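You operate a simulated robot arm through the tools that you are given. There is no shell and no other tool. Be economical: measure what you need, move in short steps, check, and stop when the job is done.

Carry out the task below with a simulated robot arm. There is one attempt and no reset: what you move stays moved.

TASK
Rub the stain off the folded jumper with the laundry stick.
Fine: work on the rubber mat; stick back in its holder; the jumper ends in the wash bowl.
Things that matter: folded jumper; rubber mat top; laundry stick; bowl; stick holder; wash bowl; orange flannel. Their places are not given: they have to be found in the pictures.

The check looks at the end state, three seconds after you hand in, the way a careful person would. Anything else that was tipped, shoved, dropped, spilled or broken makes it a failure.

THE ROBOT
A 7-joint arm with a two-finger parallel gripper, fixed in place. Base frame: the origin is at the foot of the arm, x ahead of it, y to its left, z up; the work surface is at about z = 90. Readings come in cm, degrees, newtons and seconds.
With the tool pointing down near the work surface it reaches from about 30 to 68 cm from the base axis. Its first joint turns from -66.0 to 66.0 degrees. Payload 1.57 kg.
The TCP is the grasp point between the finger pads, 3 cm short of the fingertips. In the tool frame z runs along the fingers and y along their closing line. Largest opening 11 cm; finger width 2.4, thickness 1.2; the body of the gripper, 4.8 by 11.2 cm, starts 7.8 cm behind the TCP.
Orientation is that of the tool frame in the base frame, as [roll, pitch, yaw] about the fixed x, y, z axes, in that order (R = Rz(yaw) Ry(pitch) Rx(roll)). With the fingers straight down and closing along the base's y, the tool's x points along the base's -x, its y along +y and its z along -z.

THE INTERFACE
- The arm moves only by the tool arm_command. Its argument "series" is a list of rows, each a list of 7 numbers: the shift along the tool's x, y, z in units of 50 mm (1.0 is 50 mm), then the turn, a rotation vector about the tool's x, y, z in units of 8 degrees (1.0 is 8 degrees), then the opening, from 0 (shut) to 1 (fully open). In form: [[x, y, z, wx, wy, wz, hand], ...]. A call has 1 to 20 rows; each row shifts and turns the commanded pose from where the row before left it, along the tool's axes as they then stand. A call with a number of a shift or a turn outside -1 to 1 is refused whole. Each row takes 0.2 s and may step no farther than 5 cm and 8.6 degrees from the row before; otherwise, or with a gripper value out of range, the whole call is refused. A pose out of reach is approached as far as the arm can. The call stops where the force on the tool passes 50 N (or 10 N more than at its start, if that is more) or the arm is blocked; 0.2 s more then pass. Each finger travels about 10.8 cm/s and halts on what it meets, pressing with about 34 N; the grip force reading is that of the motor and also rises with nothing between the fingers. The clock runs only during rows and for 0.2 s after the last one: add rows that do not move to give the fingers time. The reply holds the time, the measured pose of the TCP, the force on the tool along the base axes, the opening and the grip force, in the units named above and with some noise, and new pictures: "pictures" is both (left out), scene, wrist or none.
- Cameras (640 x 400 px; columns grow to the right, rows downward): "scene" is fixed at [16.72, -39.22, 141.41]; the picture's right is [0.73, -0.69, 0.00], its down [-0.42, -0.44, -0.80] and it looks along [0.55, 0.58, -0.60] (base axes); focal length 214 px, centre (320, 200). "wrist" rides on the gripper at [-3.6, 0, -8] in the tool frame; the picture's right is [0.00, -1.00, 0.00], its down [0.97, 0.00, -0.24] and it looks along [0.24, 0.00, 0.97] (tool axes); focal length 218 px, centre (320, 200).
- probe_pixels(camera, pixels): for up to 12 pixels [column, row] of the newest picture of that camera ("zoom" is the newest enlarged one), the place [x, y, z] in the base frame of the surface seen there, good to about 0.3 cm, but the place of the scene camera against the robot may be out by one fixed shift of up to 1.8 cm in any direction. The clock stands still meanwhile.
- zoom(camera, box): a new picture of the part [left, top, right, bottom] of that camera's present view, enlarged. The clock stands still meanwhile.
- job_done(): hands the job in; it is judged then, once.

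Keep the steps short. Do not move on a guess: measure, check each grasp and each placing, and mend mistakes. In all there are 80 turns and 150 pictures (those below and enlarged ones count). Leave the gripper open and the arm clear of the work at the hand-in unless told otherwise, and finish with a single line.

The tools are called by a JSON object that holds its "fn" and its "kwargs". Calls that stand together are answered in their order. arm_command: Moves the arm, as the interface text tells. Its arguments: {"type":"object","properties":{"series":{"type":"array"},"pictures":{"type":"string","enum":["both","scene","wrist","none"]}},"required":["series"]} The other tools are called the same way: probe_pixels (camera, pixels) gives the place of the surface under pixels of a picture; zoom (camera, box) takes an enlarged picture of a part of a camera's view; job_done () hands the job in.

At the start:

```text
time: 0.0
tcp_pos: [34.65, 10.13, 132.43]
orientation: [-179.9, 0.0, 179.9]
ft_force: [-1.5, -0.9, 0.6]
gripper_width: 10.99
grip_force: 0.0
```

scene: 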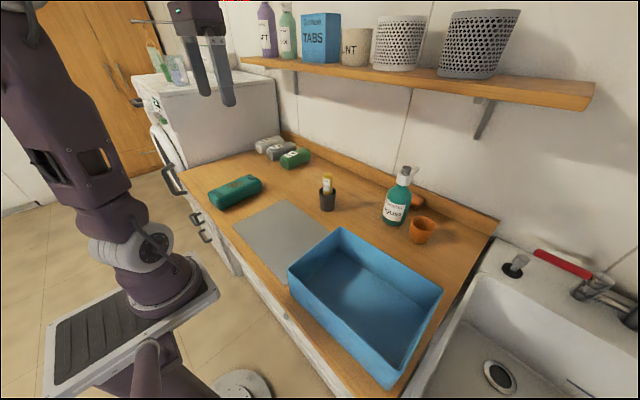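
wrist: 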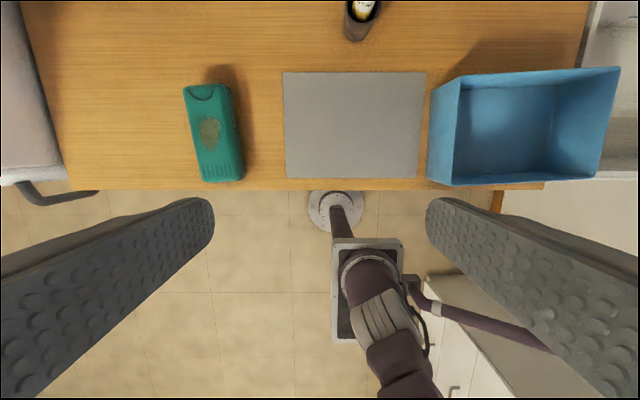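

I see a teal folded jumper with a stain (wrist 210,133), the grey mat, the blue wash bowl and a dark holder with the stick (scene 327,195). Next I zoom in and measure them.

{"fn": "zoom", "kwargs": {"camera": "scene", "box": [180, 120, 460, 295]}}

{"fn": "probe_pixels", "kwargs": {"camera": "wrist", "pixels": [[210, 133], [187, 90], [225, 86], [206, 180], [241, 177], [285, 74], [424, 74], [287, 176], [418, 176], [360, 10], [355, 35], [345, 5]]}}

{"fn": "probe_pixels", "kwargs": {"camera": "scene", "pixels": [[328, 179], [328, 187], [327, 198], [327, 208], [235, 190], [214, 192], [258, 178], [263, 186], [220, 208], [341, 228], [289, 268], [390, 385]]}}

```text
2.29 times, centred on (320, 208) of scene
```

zoom: 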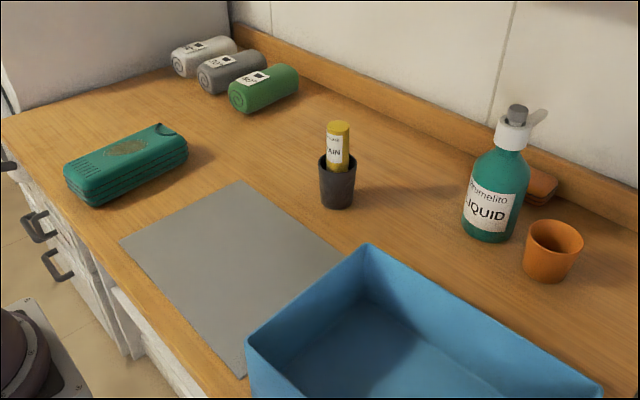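

```text
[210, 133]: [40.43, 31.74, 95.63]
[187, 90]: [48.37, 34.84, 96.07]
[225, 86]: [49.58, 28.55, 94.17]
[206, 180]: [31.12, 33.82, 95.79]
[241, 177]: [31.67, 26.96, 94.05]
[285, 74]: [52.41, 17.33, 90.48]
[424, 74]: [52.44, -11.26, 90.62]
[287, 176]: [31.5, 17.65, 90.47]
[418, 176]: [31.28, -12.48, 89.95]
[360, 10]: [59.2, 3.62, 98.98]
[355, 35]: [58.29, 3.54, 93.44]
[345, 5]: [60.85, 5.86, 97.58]
```

```text
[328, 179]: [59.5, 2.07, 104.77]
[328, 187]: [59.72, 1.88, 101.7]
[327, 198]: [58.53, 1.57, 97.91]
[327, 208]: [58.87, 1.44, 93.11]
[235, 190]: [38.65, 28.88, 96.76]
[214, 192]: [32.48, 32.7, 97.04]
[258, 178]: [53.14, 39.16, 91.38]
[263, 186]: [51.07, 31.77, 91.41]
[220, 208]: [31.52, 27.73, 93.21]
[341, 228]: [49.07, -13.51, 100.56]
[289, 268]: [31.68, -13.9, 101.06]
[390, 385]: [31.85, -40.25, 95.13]
```

The mat spans x 31–52 and y about -12 to 17. The jumper is near (40, 31) with its top at about z 96. The stick stands in its holder near (59, 2). I'll move above the jumper with the gripper open for a closer measurement.

{"fn": "arm_command", "kwargs": {"series": [[-0.195, 0.697, 0.4, 0, 0, 0, 1], [-0.195, 0.697, 0.4, 0, 0, 0, 1], [-0.195, 0.697, 0.4, 0, 0, 0, 1], [-0.195, 0.697, 0.4, 0, 0, 0, 1], [-0.195, 0.697, 0.4, 0, 0, 0, 1], [-0.195, 0.697, 0.4, 0, 0, 0, 1], [0, 0, 0, 0, 0, 0, 1]], "pictures": "both"}}

```text
time: 1.6
tcp_pos: [40.63, 30.84, 120.19]
orientation: [-179.9, 0.0, 179.9]
ft_force: [-0.5, -1.0, 0.4]
gripper_width: 11.0
grip_force: 0.1
```

scene: 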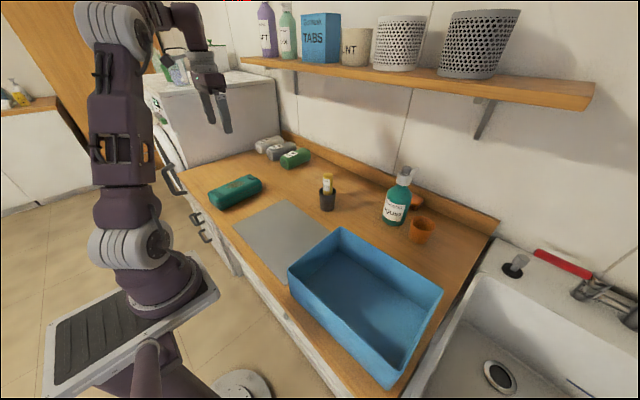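
wrist: 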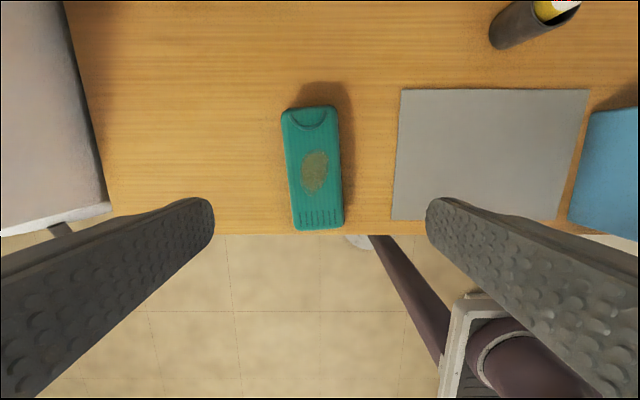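

{"fn": "probe_pixels", "kwargs": {"camera": "wrist", "pixels": [[286, 112], [335, 110], [296, 226], [341, 222], [290, 170], [339, 170], [315, 172], [315, 152], [315, 192], [400, 92], [586, 92], [394, 217]]}}

{"fn": "zoom", "kwargs": {"camera": "wrist", "box": [240, 80, 400, 240]}}

```text
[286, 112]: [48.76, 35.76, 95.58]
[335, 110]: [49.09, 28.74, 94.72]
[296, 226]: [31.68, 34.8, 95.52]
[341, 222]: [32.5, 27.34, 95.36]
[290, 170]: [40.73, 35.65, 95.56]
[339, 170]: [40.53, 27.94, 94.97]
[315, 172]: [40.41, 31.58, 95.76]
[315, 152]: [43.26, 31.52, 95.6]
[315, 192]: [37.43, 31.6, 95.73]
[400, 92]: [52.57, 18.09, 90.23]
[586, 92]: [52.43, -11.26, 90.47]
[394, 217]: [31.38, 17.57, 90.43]
```

```text
2.50 times, centred on (320, 160) of wrist
```

zoom: 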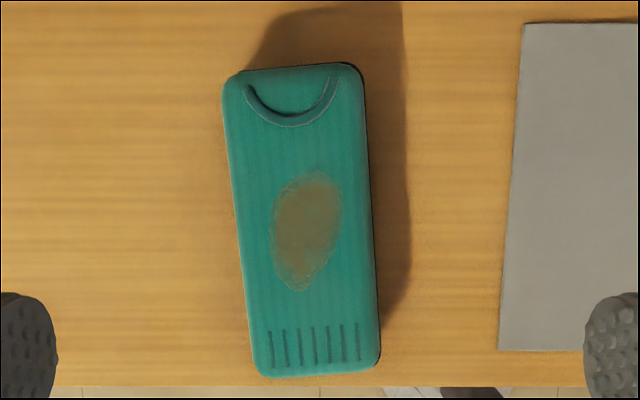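

The jumper is about 18 by 7.6 cm, centred at (40.5, 31.6) and turned about 4°. I'll turn to match it, centre over it and come down to TCP z ≈ 99.

{"fn": "arm_command", "kwargs": {"series": [[0, 0.15, 0, 0, 0, -0.5, 1], [0, 0, 0.85, 0, 0, 0, 1], [0, 0, 0.85, 0, 0, 0, 1], [0, 0, 0.85, 0, 0, 0, 1], [0, 0, 0.85, 0, 0, 0, 1], [0, 0, 0.85, 0, 0, 0, 1], [0, 0, 0, 0, 0, 0, 1]], "pictures": "wrist"}}

```text
time: 3.2
tcp_pos: [40.72, 31.83, 99.34]
orientation: [-179.9, 0.0, -176.0]
ft_force: [-0.2, 0.5, 0.1]
gripper_width: 11.02
grip_force: 0.1
```

wrist: 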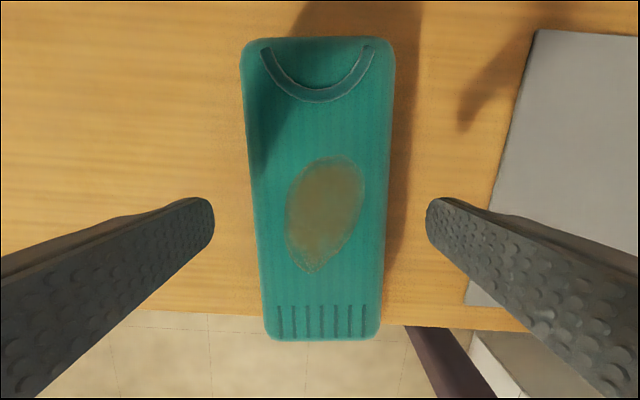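

The jumper sits centred between the fingers. I'll lower 5.1 cm so the tips stay about 1 cm above the surface, then close.

{"fn": "arm_command", "kwargs": {"series": [[0, 0, 0.5, 0, 0, 0, 1], [0, 0, 0.52, 0, 0, 0, 1], [0, 0, 0, 0, 0, 0, 1], [0, 0, 0, 0, 0, 0, 0.55], [0, 0, 0, 0, 0, 0, 0.45], [0, 0, 0, 0, 0, 0, 0.45], [0, 0, 0, 0, 0, 0, 0.45]], "pictures": "wrist"}}

```text
time: 4.8
tcp_pos: [40.71, 31.66, 94.25]
orientation: [-180.0, 0.0, -176.1]
ft_force: [-0.1, -0.8, -0.1]
gripper_width: 8.41
grip_force: 34.0
```

wrist: 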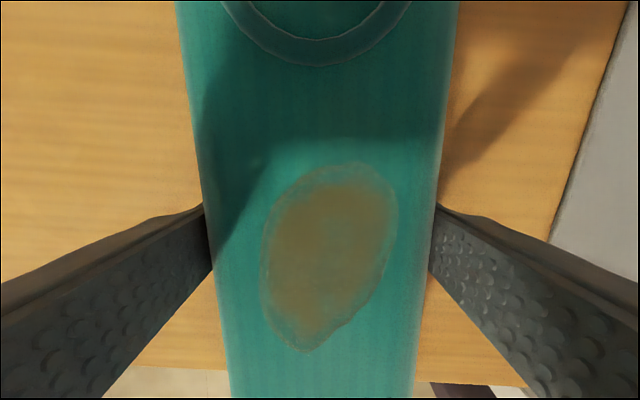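

The jumper is gripped (8.4 cm, 34 N). I'll lift it 8 cm, straighten it and carry it to the mat at about (41.5, 5).

{"fn": "arm_command", "kwargs": {"series": [[0, 0, -0.5, 0, 0, 0, 0.45], [0, 0, -0.5, 0, 0, 0, 0.45], [0, 0, -0.6, 0, 0, 0.5, 0.45], [0, 0, 0, 0, 0, 0, 0.45], [-0.02, -0.76, 0, 0, 0, 0, 0.45], [-0.02, -0.76, 0, 0, 0, 0, 0.45], [-0.02, -0.76, 0, 0, 0, 0, 0.45], [-0.02, -0.76, 0, 0, 0, 0, 0.45], [-0.02, -0.76, 0, 0, 0, 0, 0.45], [-0.02, -0.76, 0, 0, 0, 0, 0.45], [-0.02, -0.76, 0, 0, 0, 0, 0.45], [0, 0, 0, 0, 0, 0, 0.45]], "pictures": "both"}}

```text
time: 7.4
tcp_pos: [41.11, 5.33, 102.08]
orientation: [-179.9, 0.0, -180.0]
ft_force: [0.6, 0.0, -3.8]
gripper_width: 8.35
grip_force: 34.3
```

scene: 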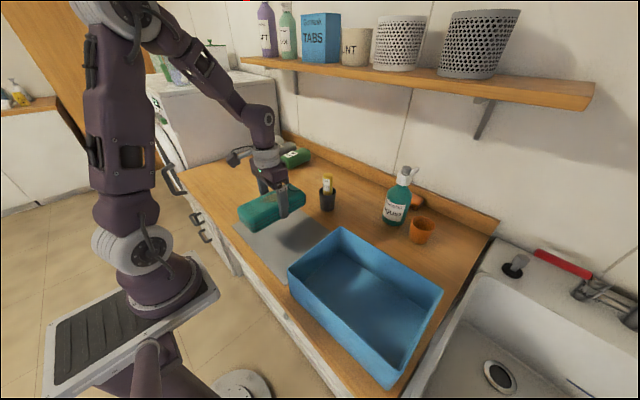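
wrist: 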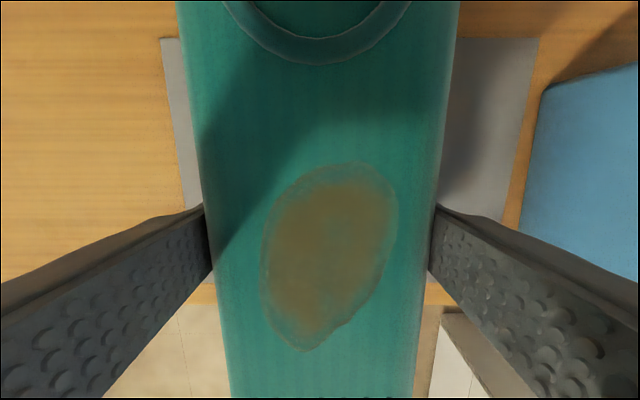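

The jumper is held over the mat, inside its edges. I'll lower it to TCP z ≈ 94.6.

{"fn": "arm_command", "kwargs": {"series": [[-0.08, 0, 0.5, 0, 0, 0, 0.45], [0, 0, 0.5, 0, 0, 0, 0.45], [0, 0, 0.3, 0, 0, 0, 0.45], [0, 0, 0.15, 0, 0, 0, 0.45], [0, 0, 0, 0, 0, 0, 0.45], [0, 0, 0, 0, 0, 0, 0.45]], "pictures": "none"}}

```text
time: 8.8
tcp_pos: [41.65, 5.19, 94.69]
orientation: [-179.9, 0.0, 179.9]
ft_force: [-0.2, -0.7, -2.8]
gripper_width: 8.37
grip_force: 34.0
```

The force reads -2.8, so it is hardly touching yet. I'll lower a few more millimetres.

{"fn": "arm_command", "kwargs": {"series": [[0, 0, 0.04, 0, 0, 0, 0.45], [0, 0, 0.02, 0, 0, 0, 0.45], [0, 0, 0, 0, 0, 0, 0.45]], "pictures": "none"}}

```text
time: 9.6
tcp_pos: [41.61, 5.23, 94.66]
orientation: [180.0, 0.1, -180.0]
ft_force: [-1.0, -1.9, 33.2]
gripper_width: 8.39
grip_force: 33.9
```

It has landed on the mat (33 N contact). I'll ease up slightly, open and raise clear.

{"fn": "arm_command", "kwargs": {"series": [[0, 0, -0.05, 0, 0, 0, 0.45], [0, 0, 0, 0, 0, 0, 0.9], [0, 0, 0, 0, 0, 0, 1], [0, 0, 0, 0, 0, 0, 1], [0, 0, -0.8, 0, 0, 0, 1], [0, 0, -0.8, 0, 0, 0, 1], [0, 0, -0.8, 0, 0, 0, 1], [0, 0, -0.6, 0, 0, 0, 1], [0, 0, 0, 0, 0, 0, 1]], "pictures": "both"}}

```text
time: 11.6
tcp_pos: [41.48, 5.34, 109.51]
orientation: [180.0, 0.2, 179.8]
ft_force: [0.3, 0.3, -0.2]
gripper_width: 10.99
grip_force: 0.1
```

scene: 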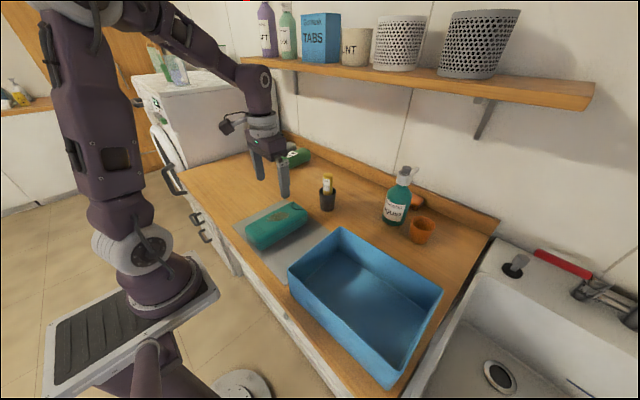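
wrist: 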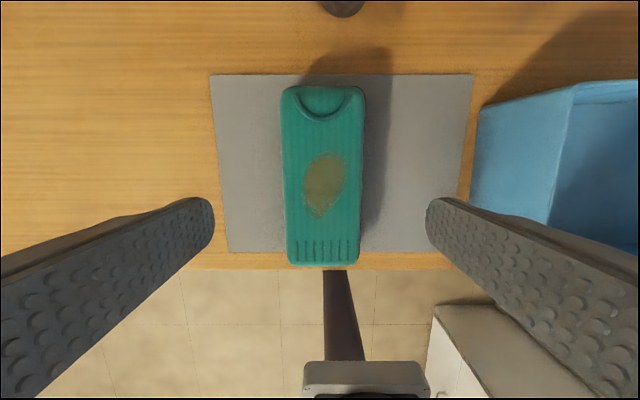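

The jumper is on the mat. I'll measure its edges and the stain.

{"fn": "probe_pixels", "kwargs": {"camera": "wrist", "pixels": [[322, 92], [322, 260], [284, 180], [360, 180], [325, 185], [332, 153], [316, 217], [306, 185], [346, 180], [228, 250], [470, 76], [213, 78]]}}

{"fn": "zoom", "kwargs": {"camera": "wrist", "box": [240, 70, 400, 270]}}

```text
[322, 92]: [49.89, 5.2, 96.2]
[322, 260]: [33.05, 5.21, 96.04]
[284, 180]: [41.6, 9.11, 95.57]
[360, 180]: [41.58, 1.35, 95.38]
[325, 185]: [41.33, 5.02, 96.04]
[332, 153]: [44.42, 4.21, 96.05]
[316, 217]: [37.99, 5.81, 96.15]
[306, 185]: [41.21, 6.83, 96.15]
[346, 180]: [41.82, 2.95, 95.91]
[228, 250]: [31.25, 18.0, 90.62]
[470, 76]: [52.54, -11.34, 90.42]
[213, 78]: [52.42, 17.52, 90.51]
```

```text
2.00 times, centred on (320, 170) of wrist
```

zoom: 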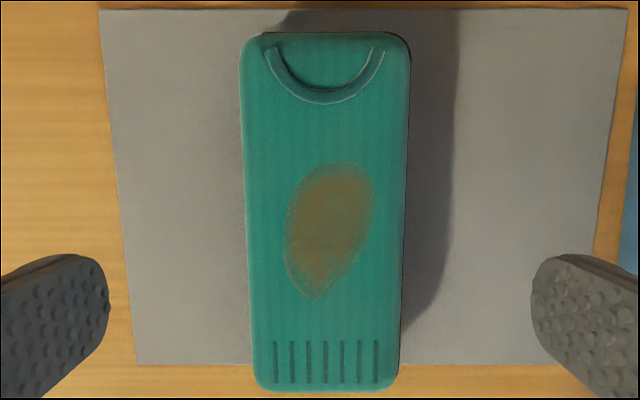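

The jumper lies at x 32.5–50.3, inside the mat. The stain centre is (41.3, 4.9), spanning x 37.7–44.7 and y 2.8–7, with the top at z 96. Now I'll look at the stick from above.

{"fn": "arm_command", "kwargs": {"series": [[-0.4, -0.1, -0.6, 0, 0, 0, 1], [-0.6, -0.1, -0.6, 0, 0, 0, 1], [-0.6, -0.1, -0.5, 0, 0, 0, 1], [-0.6, -0.1, 0, 0, 0, 0, 1], [-0.3, -0.1, 0, 0, 0, 0, 1], [0, 0, 0, 0, 0, 0, 1]], "pictures": "wrist"}}

```text
time: 13.0
tcp_pos: [54.0, 2.67, 118.06]
orientation: [180.0, -0.1, 179.9]
ft_force: [0.2, 0.1, -1.1]
gripper_width: 11.02
grip_force: 0.1
```

wrist: 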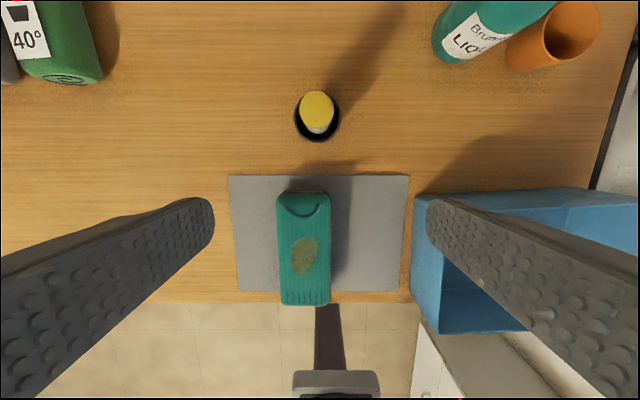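

{"fn": "zoom", "kwargs": {"camera": "wrist", "box": [280, 75, 360, 155]}}

{"fn": "probe_pixels", "kwargs": {"camera": "wrist", "pixels": [[317, 108], [302, 108], [331, 108], [317, 95], [317, 120], [317, 131], [296, 122], [339, 122], [317, 141]]}}

{"fn": "zoom", "kwargs": {"camera": "scene", "box": [290, 160, 370, 220]}}

```text
5.00 times, centred on (320, 115) of wrist
```

zoom: 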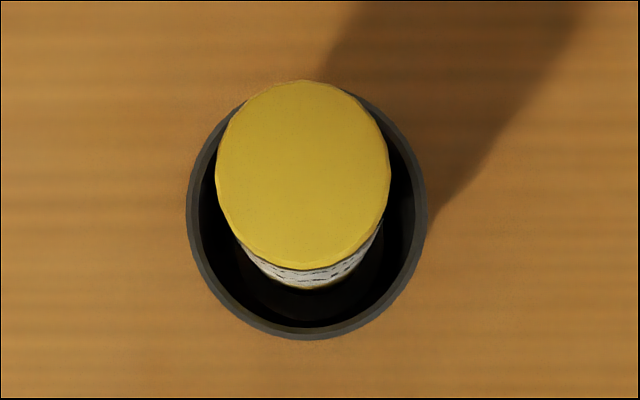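

```text
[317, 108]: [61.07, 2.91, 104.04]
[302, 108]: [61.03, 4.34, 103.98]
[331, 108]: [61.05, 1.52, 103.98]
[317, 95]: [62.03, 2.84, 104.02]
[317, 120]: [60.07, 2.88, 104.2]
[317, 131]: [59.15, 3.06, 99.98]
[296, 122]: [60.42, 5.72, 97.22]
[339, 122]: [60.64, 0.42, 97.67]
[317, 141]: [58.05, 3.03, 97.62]
```

```text
6.67 times, centred on (330, 190) of scene
```

zoom: 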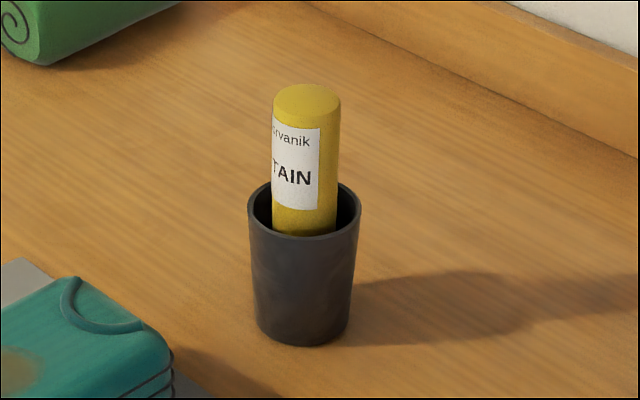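

The stick's top is at (61.0, 2.9, 104.1) with diameter about 3 cm. The holder rim is at z 97.5. I'll move over it and lower to TCP z 101.3, so the tips stay above the rim.

{"fn": "arm_command", "kwargs": {"series": [[-0.7, 0.04, 0, 0, 0, 0, 1], [-0.7, 0, 0, 0, 0, 0, 1], [0, 0, 0.8, 0, 0, 0, 1], [0, 0, 0.8, 0, 0, 0, 1], [0, 0, 0.8, 0, 0, 0, 1], [0, 0, 0.8, 0, 0, 0, 1], [0, 0, 0.15, 0, 0, 0, 1], [0, 0, 0, 0, 0, 0, 1]], "pictures": "both"}}

```text
time: 14.8
tcp_pos: [60.92, 2.84, 101.54]
orientation: [179.9, 0.0, 179.9]
ft_force: [0.4, -0.3, 0.3]
gripper_width: 11.01
grip_force: 0.1
```

scene: 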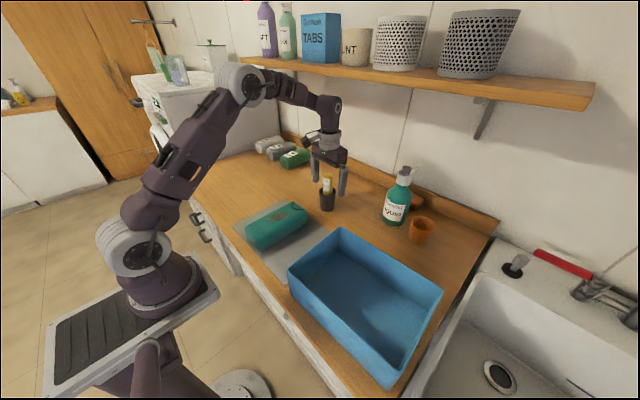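
wrist: 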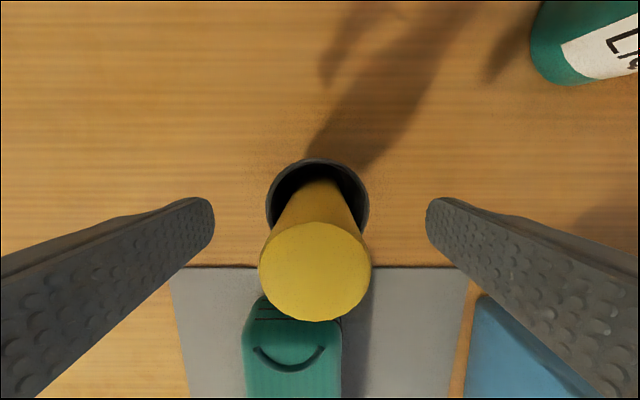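

The stick is centred between the fingers (col 315 against 320). I'll close on it.

{"fn": "arm_command", "kwargs": {"series": [[0, 0.02, 0, 0, 0, 0, 0.6], [0, 0, 0, 0, 0, 0, 0.35], [0, 0, 0, 0, 0, 0, 0.15], [0, 0, 0, 0, 0, 0, 0.1], [0, 0, 0, 0, 0, 0, 0.1], [0, 0, 0, 0, 0, 0, 0.1]], "pictures": "wrist"}}

```text
time: 16.2
tcp_pos: [61.08, 2.92, 101.55]
orientation: [-180.0, 0.0, 179.8]
ft_force: [0.4, -0.3, 0.4]
gripper_width: 3.26
grip_force: 34.3
```

wrist: 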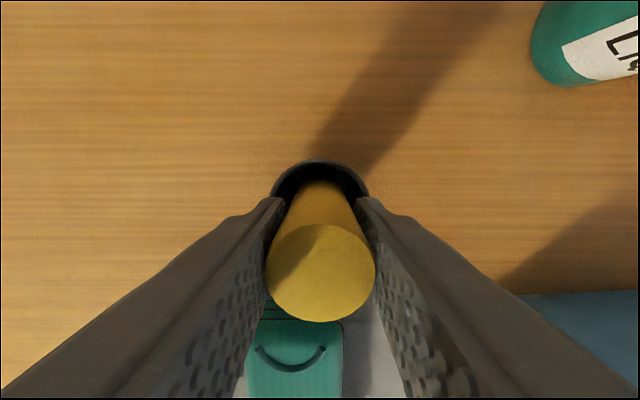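

The grip holds at 3.26 cm. I'll lift straight up 13 cm and check that the holder stays put.

{"fn": "arm_command", "kwargs": {"series": [[0, 0, -0.4, 0, 0, 0, 0.1], [0, 0, -0.5, 0, 0, 0, 0.1], [0, 0, -0.5, 0, 0, 0, 0.1], [0, 0, -0.6, 0, 0, 0, 0.1], [0, 0, -0.6, 0, 0, 0, 0.1], [0, 0, 0, 0, 0, 0, 0.1]], "pictures": "both"}}

{"fn": "zoom", "kwargs": {"camera": "scene", "box": [270, 100, 390, 220]}}

```text
time: 17.6
tcp_pos: [61.04, 3.1, 114.49]
orientation: [180.0, 0.0, 179.9]
ft_force: [-0.5, 0.4, -1.2]
gripper_width: 3.28
grip_force: 33.9
```

scene: 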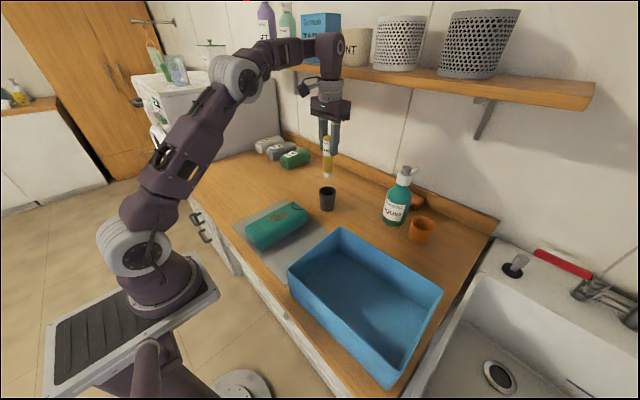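
wrist: 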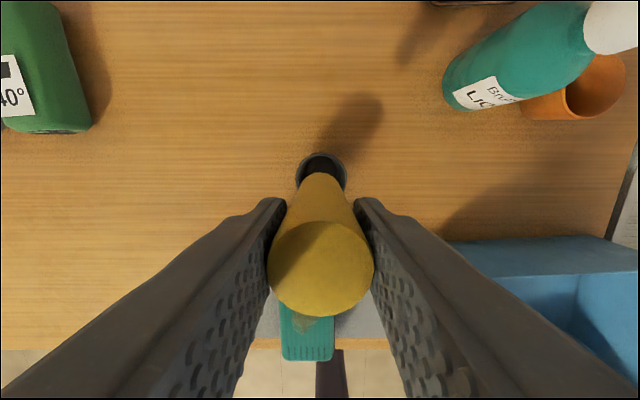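

```text
3.33 times, centred on (330, 160) of scene
```

zoom: 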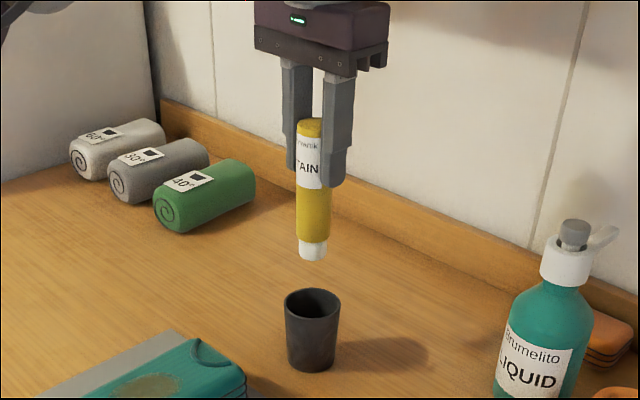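

The stick is out, white rubbing tip down, and the holder is undisturbed. I'll measure the tip height and the holder, also to find the scene camera's offset.

{"fn": "probe_pixels", "kwargs": {"camera": "zoom", "pixels": [[312, 257], [312, 243], [310, 122], [285, 300], [338, 300], [316, 314], [300, 243], [325, 243]]}}

{"fn": "probe_pixels", "kwargs": {"camera": "wrist", "pixels": [[320, 265], [297, 172], [345, 172], [321, 155], [370, 262], [270, 262], [320, 232], [320, 308]]}}

```text
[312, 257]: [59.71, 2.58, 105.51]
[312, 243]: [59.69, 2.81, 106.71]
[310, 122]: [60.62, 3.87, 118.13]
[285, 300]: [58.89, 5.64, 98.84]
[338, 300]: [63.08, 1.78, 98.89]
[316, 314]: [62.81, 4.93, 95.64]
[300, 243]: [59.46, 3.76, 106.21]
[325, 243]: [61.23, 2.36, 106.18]
```

```text
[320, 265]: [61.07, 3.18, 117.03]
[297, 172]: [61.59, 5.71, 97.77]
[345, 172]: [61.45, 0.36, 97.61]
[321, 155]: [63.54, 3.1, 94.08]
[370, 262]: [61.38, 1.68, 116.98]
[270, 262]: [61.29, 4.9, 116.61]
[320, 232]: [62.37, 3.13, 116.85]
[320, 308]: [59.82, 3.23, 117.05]
```

The tip is about 10.2 cm below the TCP, so contact with the jumper should come at TCP z ≈ 106.2. I'll carry the stick over the stain's far end (43.8, 4.4) and lower to just above it.

{"fn": "arm_command", "kwargs": {"series": [[0.7, 0.05, 0, 0, 0, 0, 0.1], [0.7, 0.05, 0, 0, 0, 0, 0.1], [0.7, 0.05, 0, 0, 0, 0, 0.1], [0.7, 0.05, 0, 0, 0, 0, 0.1], [0.64, 0.05, 0, 0, 0, 0, 0.1], [0, 0, 0.7, 0, 0, 0, 0.1], [0, 0, 0.7, 0, 0, 0, 0.1], [0, 0, 0, 0, 0, 0, 0.1]], "pictures": "both"}}

{"fn": "zoom", "kwargs": {"camera": "scene", "box": [220, 140, 340, 260]}}

```text
time: 19.4
tcp_pos: [43.86, 4.02, 107.47]
orientation: [-179.9, 0.0, 179.9]
ft_force: [0.4, 0.5, -1.0]
gripper_width: 3.27
grip_force: 34.0
```

scene: 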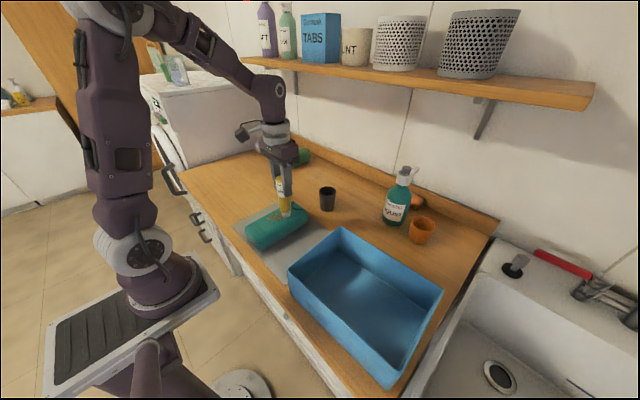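
wrist: 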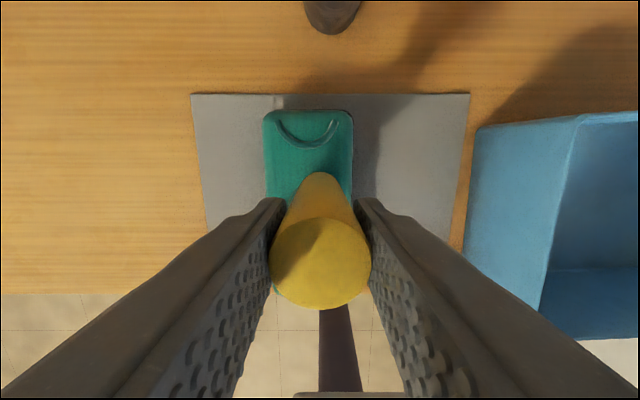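

```text
3.33 times, centred on (280, 200) of scene
```

zoom: 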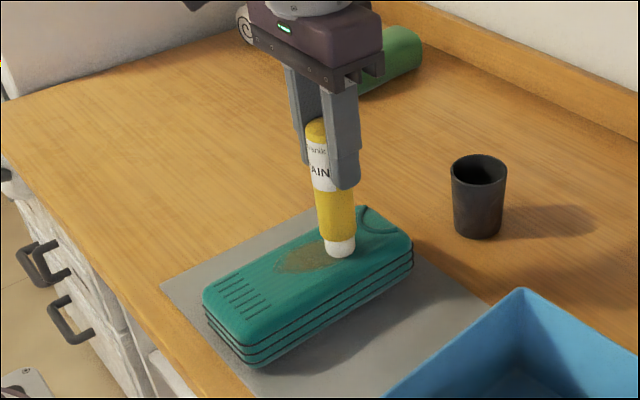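

The tip is just above the stain's far end. I'll lower in tiny steps until the force rises.

{"fn": "arm_command", "kwargs": {"series": [[0, 0, 0.12, 0, 0, 0, 0.1], [0, 0, 0.06, 0, 0, 0, 0.1], [0, 0, 0.04, 0, 0, 0, 0.1], [0, 0, 0, 0, 0, 0, 0.1]], "pictures": "none"}}

```text
time: 20.4
tcp_pos: [44.01, 4.16, 106.4]
orientation: [-180.0, 0.1, 179.9]
ft_force: [3.9, -3.1, 18.8]
gripper_width: 3.29
grip_force: 34.5
```

Contact at 19 N. I'll ease off a hair and make the first stroke along the stain and back.

{"fn": "arm_command", "kwargs": {"series": [[0, 0, -0.01, 0, 0, 0, 0.1], [0.2, 0.05, 0, 0, 0, 0, 0.1], [0.2, 0.05, 0, 0, 0, 0, 0.1], [0.2, 0.05, 0, 0, 0, 0, 0.1], [0.2, 0.05, 0, 0, 0, 0, 0.1], [0.2, 0.05, 0, 0, 0, 0, 0.1], [0.15, 0.05, 0, 0, 0, 0, 0.1], [0, 0, 0, 0, 0, 0, 0.1]], "pictures": "scene"}}

{"fn": "zoom", "kwargs": {"camera": "scene", "box": [220, 140, 340, 260]}}

```text
time: 22.2
tcp_pos: [38.3, 5.67, 106.5]
orientation: [180.0, 0.0, 179.9]
ft_force: [0.1, 0.8, 0.5]
gripper_width: 3.29
grip_force: 34.0
```

scene: 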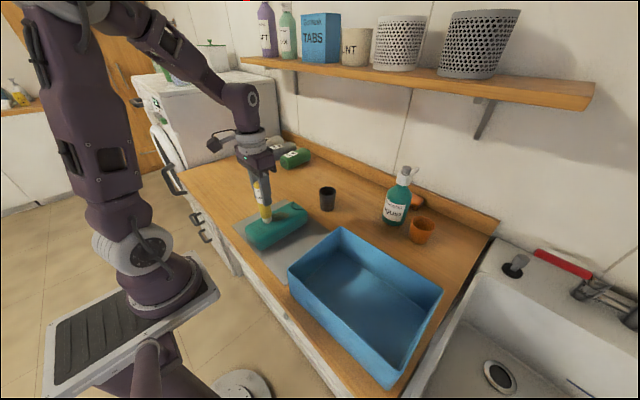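

```text
3.33 times, centred on (280, 200) of scene
```

zoom: 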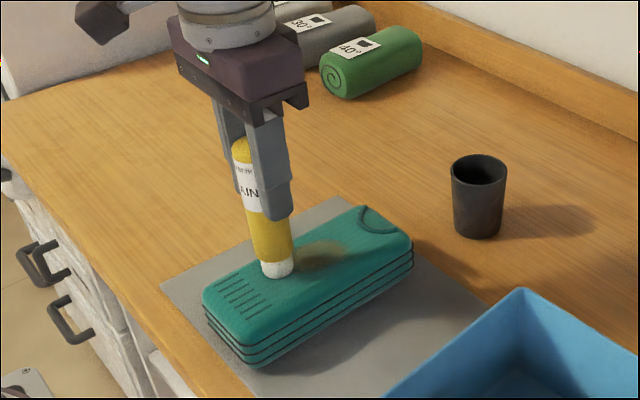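

The stain has faded a little, but the force dropped to about 0. I'll press down again and stroke back, then look at the force.

{"fn": "arm_command", "kwargs": {"series": [[0, 0, 0.03, 0, 0, 0, 0.1], [0, 0, 0, 0, 0, 0, 0.1], [-0.2, -0.04, 0, 0, 0, 0, 0.1], [-0.2, -0.04, 0, 0, 0, 0, 0.1], [-0.2, -0.04, 0, 0, 0, 0, 0.1]], "pictures": "none"}}

```text
time: 23.4
tcp_pos: [40.99, 5.17, 106.31]
orientation: [180.0, 0.1, -180.0]
ft_force: [0.9, 0.7, -0.3]
gripper_width: 3.28
grip_force: 34.2
```

Still no contact force at z 106.3 in mid-stain. I'll lower gently until contact.

{"fn": "arm_command", "kwargs": {"series": [[0, 0, 0.02, 0, 0, 0, 0.1], [0, 0, 0.02, 0, 0, 0, 0.1], [0, 0, 0, 0, 0, 0, 0.1]], "pictures": "none"}}

```text
time: 24.2
tcp_pos: [41.14, 5.06, 106.04]
orientation: [180.0, 0.1, -180.0]
ft_force: [3.0, 3.6, 21.8]
gripper_width: 3.27
grip_force: 34.2
```

Contact at 22 N, z 106.04. I'll rub back and forth along the stain at this height.

{"fn": "arm_command", "kwargs": {"series": [[-0.2, -0.05, 0, 0, 0, 0, 0.1], [-0.2, -0.05, 0, 0, 0, 0, 0.1], [-0.2, -0.05, 0, 0, 0, 0, 0.1], [0, 0, 0, 0, 0, 0, 0.1], [0.2, 0.05, 0, 0, 0, 0, 0.1], [0.2, 0.05, 0, 0, 0, 0, 0.1], [0.2, 0.05, 0, 0, 0, 0, 0.1], [0.2, 0.05, 0, 0, 0, 0, 0.1], [0.2, 0.05, 0, 0, 0, 0, 0.1], [0.2, 0.05, 0, 0, 0, 0, 0.1], [0, 0, 0, 0, 0, 0, 0.1]], "pictures": "scene"}}

{"fn": "zoom", "kwargs": {"camera": "scene", "box": [220, 140, 340, 260]}}

```text
time: 26.6
tcp_pos: [38.29, 5.9, 106.16]
orientation: [179.9, 0.0, 179.9]
ft_force: [0.5, -0.4, 0.2]
gripper_width: 3.28
grip_force: 34.5
```

scene: 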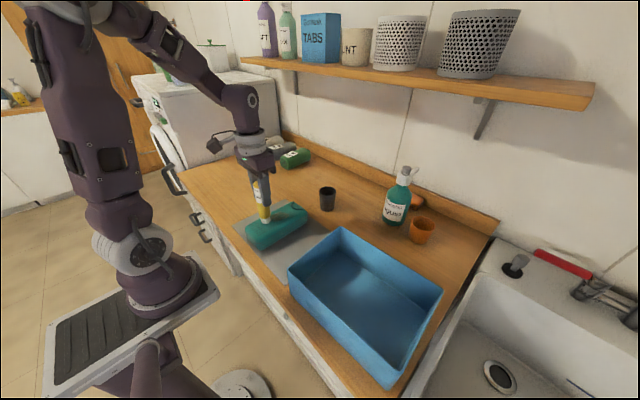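

```text
3.33 times, centred on (280, 200) of scene
```

zoom: 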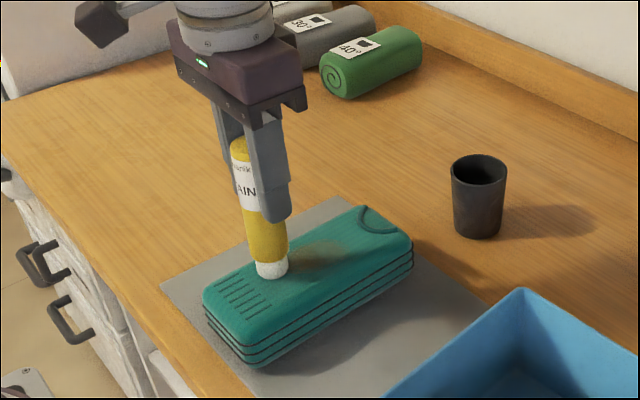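

The stain is fading, but contact is lost at the near end, as the stick creeps up in the grip a little. I'll press again and stroke with a tiny downward feed.

{"fn": "arm_command", "kwargs": {"series": [[0, 0, 0.025, 0, 0, 0, 0.1], [-0.2, -0.05, 0.004, 0, 0, 0, 0.1], [-0.2, -0.05, 0.004, 0, 0, 0, 0.1], [-0.2, -0.05, 0.004, 0, 0, 0, 0.1], [-0.2, -0.05, 0.004, 0, 0, 0, 0.1], [-0.2, -0.05, 0.004, 0, 0, 0, 0.1], [-0.15, -0.05, 0.004, 0, 0, 0, 0.1], [0, 0, 0, 0, 0, 0, 0.1]], "pictures": "none"}}

```text
time: 28.4
tcp_pos: [43.95, 4.39, 105.6]
orientation: [179.9, 0.0, 179.9]
ft_force: [0.6, 0.6, 0.0]
gripper_width: 3.28
grip_force: 34.0
```

There is no contact even at z 105.6 here, so the stick may have tilted or slid. I'll look.

{"fn": "arm_command", "kwargs": {"series": [[0, 0, 0, 0, 0, 0, 0.1]], "pictures": "both"}}

{"fn": "zoom", "kwargs": {"camera": "scene", "box": [240, 160, 320, 240]}}

```text
time: 28.8
tcp_pos: [43.96, 4.42, 105.81]
orientation: [180.0, 0.0, 179.9]
ft_force: [-0.6, 0.8, -0.8]
gripper_width: 3.28
grip_force: 34.1
```

scene: 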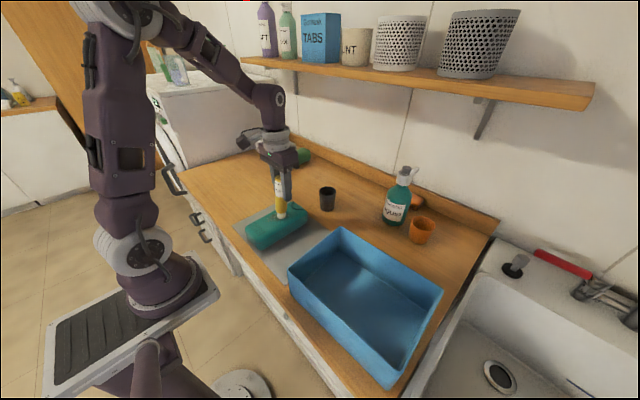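
wrist: 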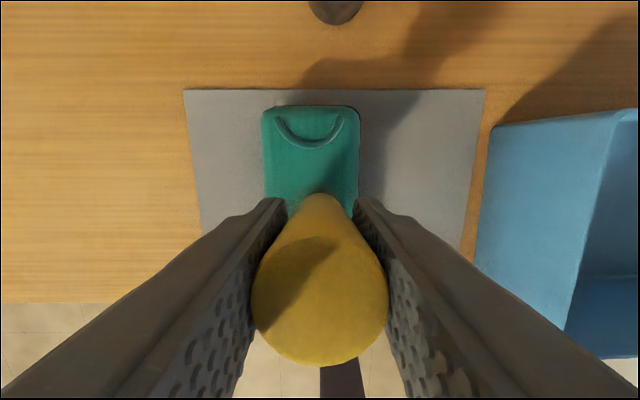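

```text
5.00 times, centred on (280, 200) of scene
```

zoom: 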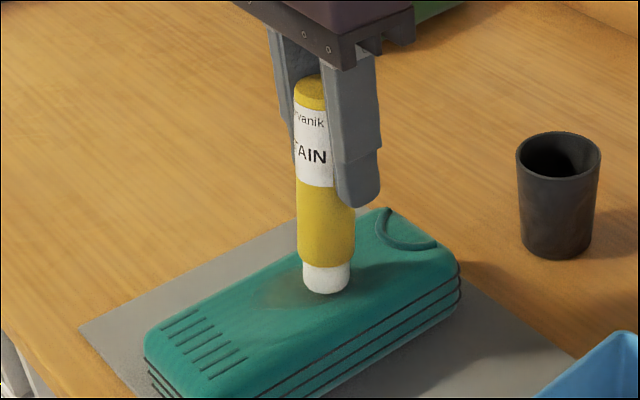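

The stick has slid up in the grip but is still upright. I'll measure how far.

{"fn": "probe_pixels", "kwargs": {"camera": "wrist", "pixels": [[320, 300], [320, 260], [320, 350]]}}

{"fn": "probe_pixels", "kwargs": {"camera": "zoom", "pixels": [[325, 288], [325, 275], [300, 310], [345, 300]]}}

```text
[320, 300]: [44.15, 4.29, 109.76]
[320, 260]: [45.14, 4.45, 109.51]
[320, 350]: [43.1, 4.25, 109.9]
```

```text
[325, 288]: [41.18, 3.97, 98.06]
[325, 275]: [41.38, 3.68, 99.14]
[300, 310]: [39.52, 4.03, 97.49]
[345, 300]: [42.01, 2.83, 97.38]
```

The stick slid up about 1.4 cm, so the tip now hovers slightly. I'll raise it and shift to +x to see what is left of the stain.

{"fn": "arm_command", "kwargs": {"series": [[0, 0, -0.6, 0, 0, 0, 0.1], [0, 0, -0.6, 0, 0, 0, 0.1], [-0.5, 0.5, -0.2, 0, 0, 0, 0.1], [-0.5, 0.5, 0, 0, 0, 0, 0.1], [0, 0, 0, 0, 0, 0, 0.1]], "pictures": "both"}}

{"fn": "zoom", "kwargs": {"camera": "scene", "box": [235, 190, 315, 250]}}

```text
time: 30.0
tcp_pos: [48.72, 9.15, 112.8]
orientation: [179.9, 0.0, -180.0]
ft_force: [0.2, 0.1, -1.0]
gripper_width: 3.3
grip_force: 34.2
```

scene: 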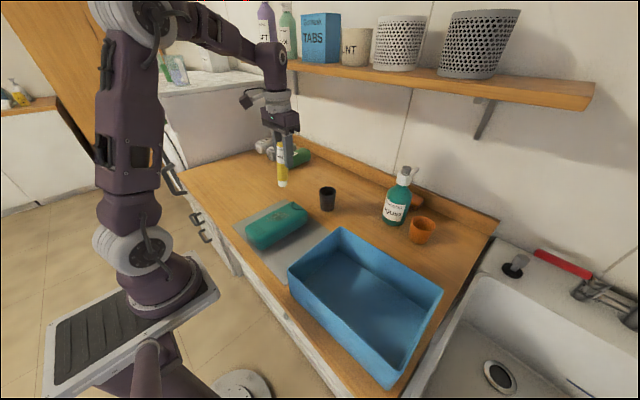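
wrist: 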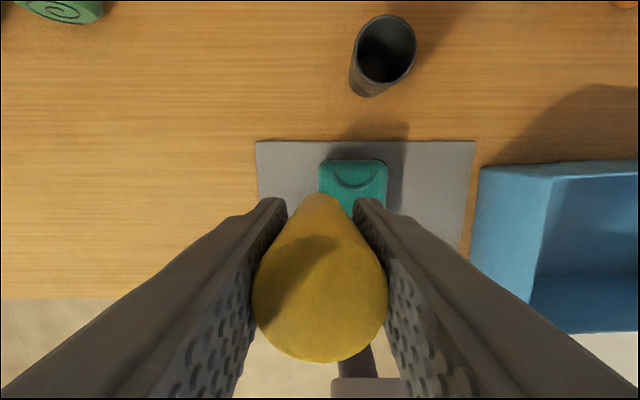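

```text
6.67 times, centred on (275, 220) of scene
```

zoom: 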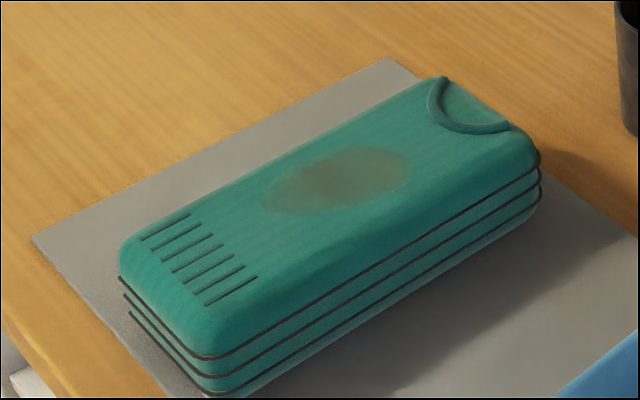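

About half of the stain is left. I'll go back over its far end and lower to light contact (expected at z ≈ 105).

{"fn": "arm_command", "kwargs": {"series": [[0.52, -0.48, 0, 0, 0, 0, 0.1], [0.52, -0.48, 0, 0, 0, 0, 0.1], [0, 0, 0.7, 0, 0, 0, 0.1], [0, 0, 0.7, 0, 0, 0, 0.1], [0, 0, 0.08, 0, 0, 0, 0.1], [0, 0, 0.05, 0, 0, 0, 0.1], [0, 0, 0, 0, 0, 0, 0.1], [0, 0, 0, 0, 0, 0, 0.1]], "pictures": "none"}}

```text
time: 31.8
tcp_pos: [43.56, 4.55, 105.16]
orientation: [-180.0, 0.1, 180.0]
ft_force: [3.7, -8.0, 24.3]
gripper_width: 3.27
grip_force: 34.1
```

Contact at 24 N. I'll ease off slightly and read the force before stroking.

{"fn": "arm_command", "kwargs": {"series": [[0, 0, -0.012, 0, 0, 0, 0.1], [0, 0, 0, 0, 0, 0, 0.1]], "pictures": "none"}}

```text
time: 32.4
tcp_pos: [43.45, 4.6, 105.08]
orientation: [180.0, -0.2, -179.9]
ft_force: [-0.6, 0.9, 0.0]
gripper_width: 3.29
grip_force: 33.9
```

That released it completely, so the contact is stiff. I'll press 0.5 mm and stroke, reading along the way.

{"fn": "arm_command", "kwargs": {"series": [[0, 0, 0.012, 0, 0, 0, 0.1], [0.15, 0.03, 0, 0, 0, 0, 0.1], [0.15, 0.03, 0, 0, 0, 0, 0.1], [0.15, 0.03, 0, 0, 0, 0, 0.1]], "pictures": "none"}}

```text
time: 33.4
tcp_pos: [41.41, 5.19, 105.27]
orientation: [-180.0, -0.1, 179.9]
ft_force: [-0.9, 0.1, -0.5]
gripper_width: 3.23
grip_force: 33.8
```

Contact is lost while moving, so a steady feed is needed. I'll press 1 mm and stroke with 0.4 mm of feed per row, back and forth.

{"fn": "arm_command", "kwargs": {"series": [[0, 0, 0.02, 0, 0, 0, 0.1], [0.15, 0.03, 0.008, 0, 0, 0, 0.1], [0.15, 0.03, 0.008, 0, 0, 0, 0.1], [0.15, 0.03, 0.008, 0, 0, 0, 0.1], [-0.15, -0.06, 0.008, 0, 0, 0, 0.1], [-0.15, -0.06, 0.008, 0, 0, 0, 0.1], [-0.15, -0.06, 0.008, 0, 0, 0, 0.1]], "pictures": "scene"}}

{"fn": "zoom", "kwargs": {"camera": "scene", "box": [235, 190, 315, 250]}}

```text
time: 35.0
tcp_pos: [41.45, 4.56, 104.94]
orientation: [-179.9, -0.1, 179.9]
ft_force: [0.0, 0.9, -0.6]
gripper_width: 3.27
grip_force: 34.6
```

scene: 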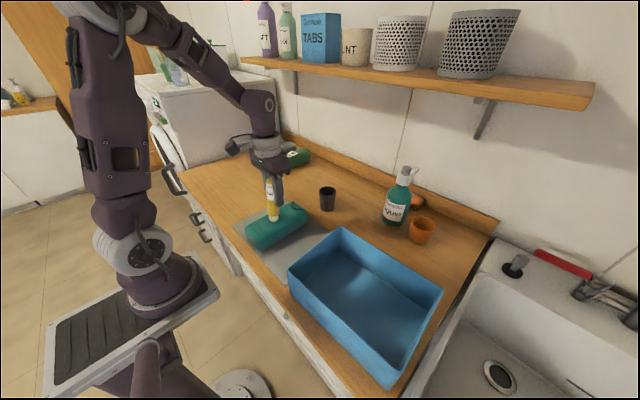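

```text
6.67 times, centred on (275, 220) of scene
```

zoom: 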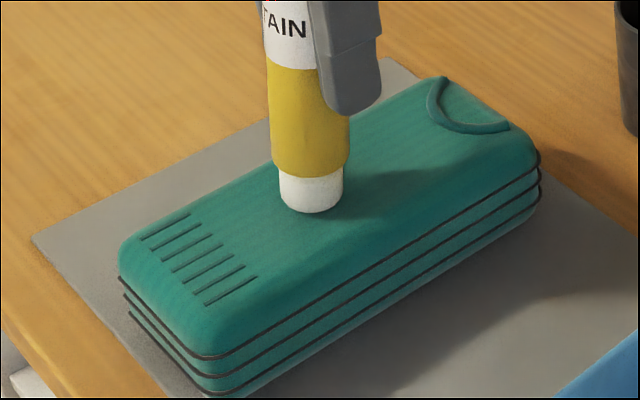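

The stain looks gone or nearly so. I'll lift clear and check.

{"fn": "arm_command", "kwargs": {"series": [[0, 0, -0.6, 0, 0, 0, 0.1], [0, 0, -0.6, 0, 0, 0, 0.1], [-0.7, 0.4, -0.4, 0, 0, 0, 0.1], [-0.7, 0.4, 0, 0, 0, 0, 0.1], [0, 0, 0, 0, 0, 0, 0.1]], "pictures": "scene"}}

{"fn": "zoom", "kwargs": {"camera": "scene", "box": [235, 190, 315, 250]}}

```text
time: 36.2
tcp_pos: [48.05, 8.65, 112.85]
orientation: [180.0, 0.0, -180.0]
ft_force: [0.2, 0.2, -1.1]
gripper_width: 3.3
grip_force: 34.1
```

scene: 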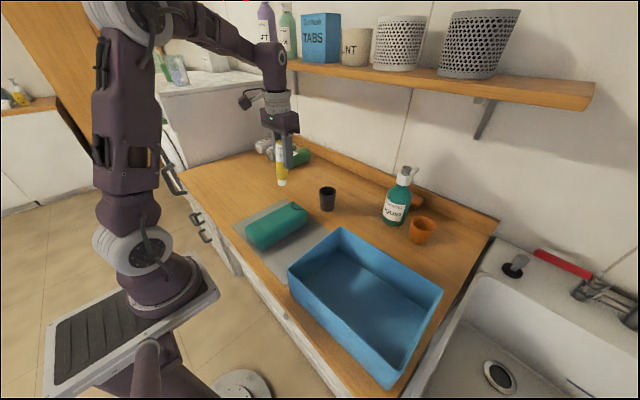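

```text
6.67 times, centred on (275, 220) of scene
```

zoom: 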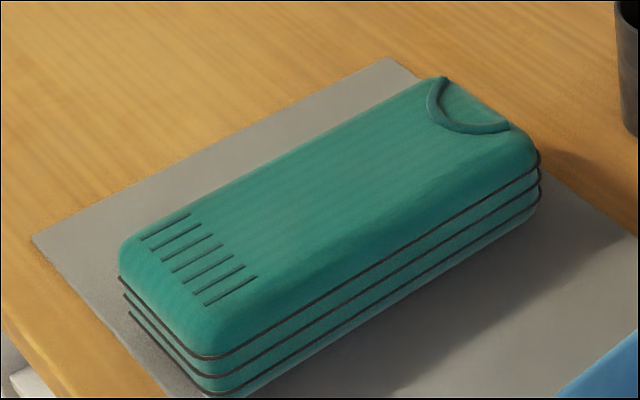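

The stain is gone. I'll carry the stick above the holder centre (60.85, 3.05) and measure the stick in the grip.

{"fn": "arm_command", "kwargs": {"series": [[-0.64, -0.28, -0.1, 0, 0, 0, 0.1], [-0.64, -0.28, -0.1, 0, 0, 0, 0.1], [-0.64, -0.28, 0, 0, 0, 0, 0.1], [-0.64, -0.28, 0, 0, 0, 0, 0.1], [0, 0, 0, 0, 0, 0, 0.1]], "pictures": "both"}}

{"fn": "zoom", "kwargs": {"camera": "scene", "box": [270, 110, 390, 220]}}

{"fn": "zoom", "kwargs": {"camera": "wrist", "box": [240, 140, 400, 240]}}

```text
time: 37.4
tcp_pos: [61.01, 3.09, 113.94]
orientation: [180.0, -0.2, 179.9]
ft_force: [0.4, 0.2, -2.0]
gripper_width: 3.28
grip_force: 34.5
```

scene: 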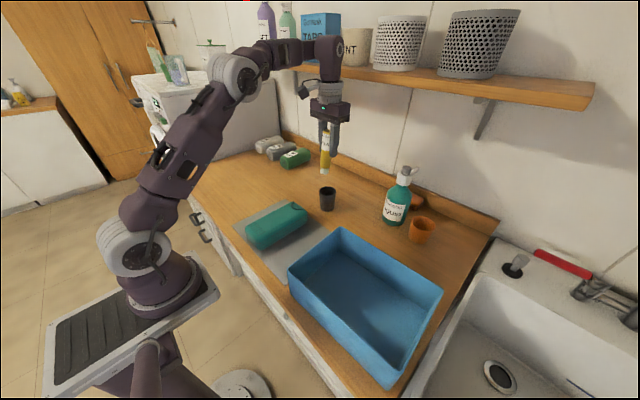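
wrist: 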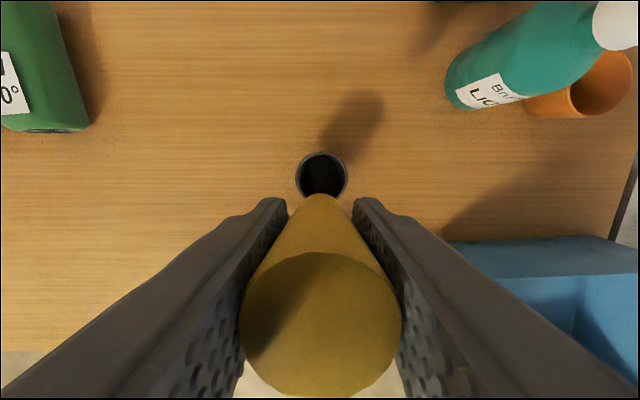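

```text
3.64 times, centred on (330, 165) of scene
```

zoom: 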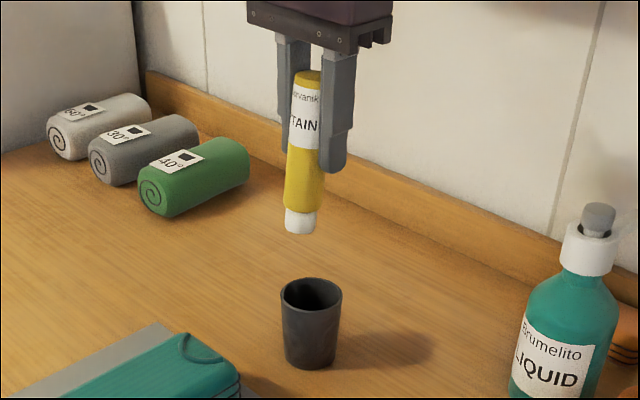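

```text
4.00 times, centred on (320, 190) of wrist
```

zoom: 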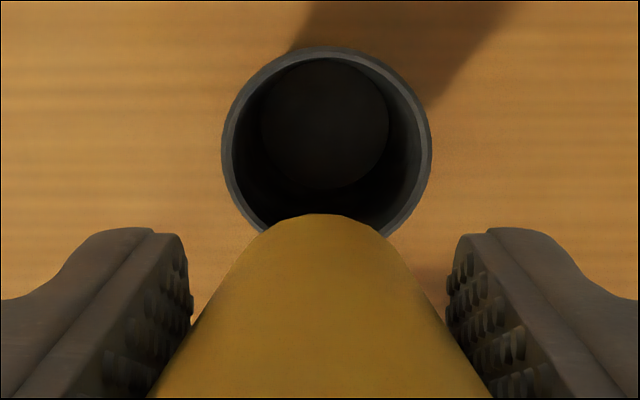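

{"fn": "probe_pixels", "kwargs": {"camera": "wrist", "pixels": [[320, 320], [320, 260], [320, 385], [297, 176], [346, 176], [321, 153], [322, 170]]}}

{"fn": "probe_pixels", "kwargs": {"camera": "zoom", "pixels": [[228, 150], [426, 150], [325, 52], [325, 130], [318, 220]]}}

```text
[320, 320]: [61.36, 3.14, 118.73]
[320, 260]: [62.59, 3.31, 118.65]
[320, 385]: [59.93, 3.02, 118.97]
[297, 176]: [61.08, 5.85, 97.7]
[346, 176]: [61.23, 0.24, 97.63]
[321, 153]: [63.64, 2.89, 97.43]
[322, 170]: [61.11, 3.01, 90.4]
```

```text
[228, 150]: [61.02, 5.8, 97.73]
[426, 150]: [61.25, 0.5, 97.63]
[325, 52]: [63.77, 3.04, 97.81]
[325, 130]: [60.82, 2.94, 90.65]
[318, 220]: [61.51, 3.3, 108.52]
```

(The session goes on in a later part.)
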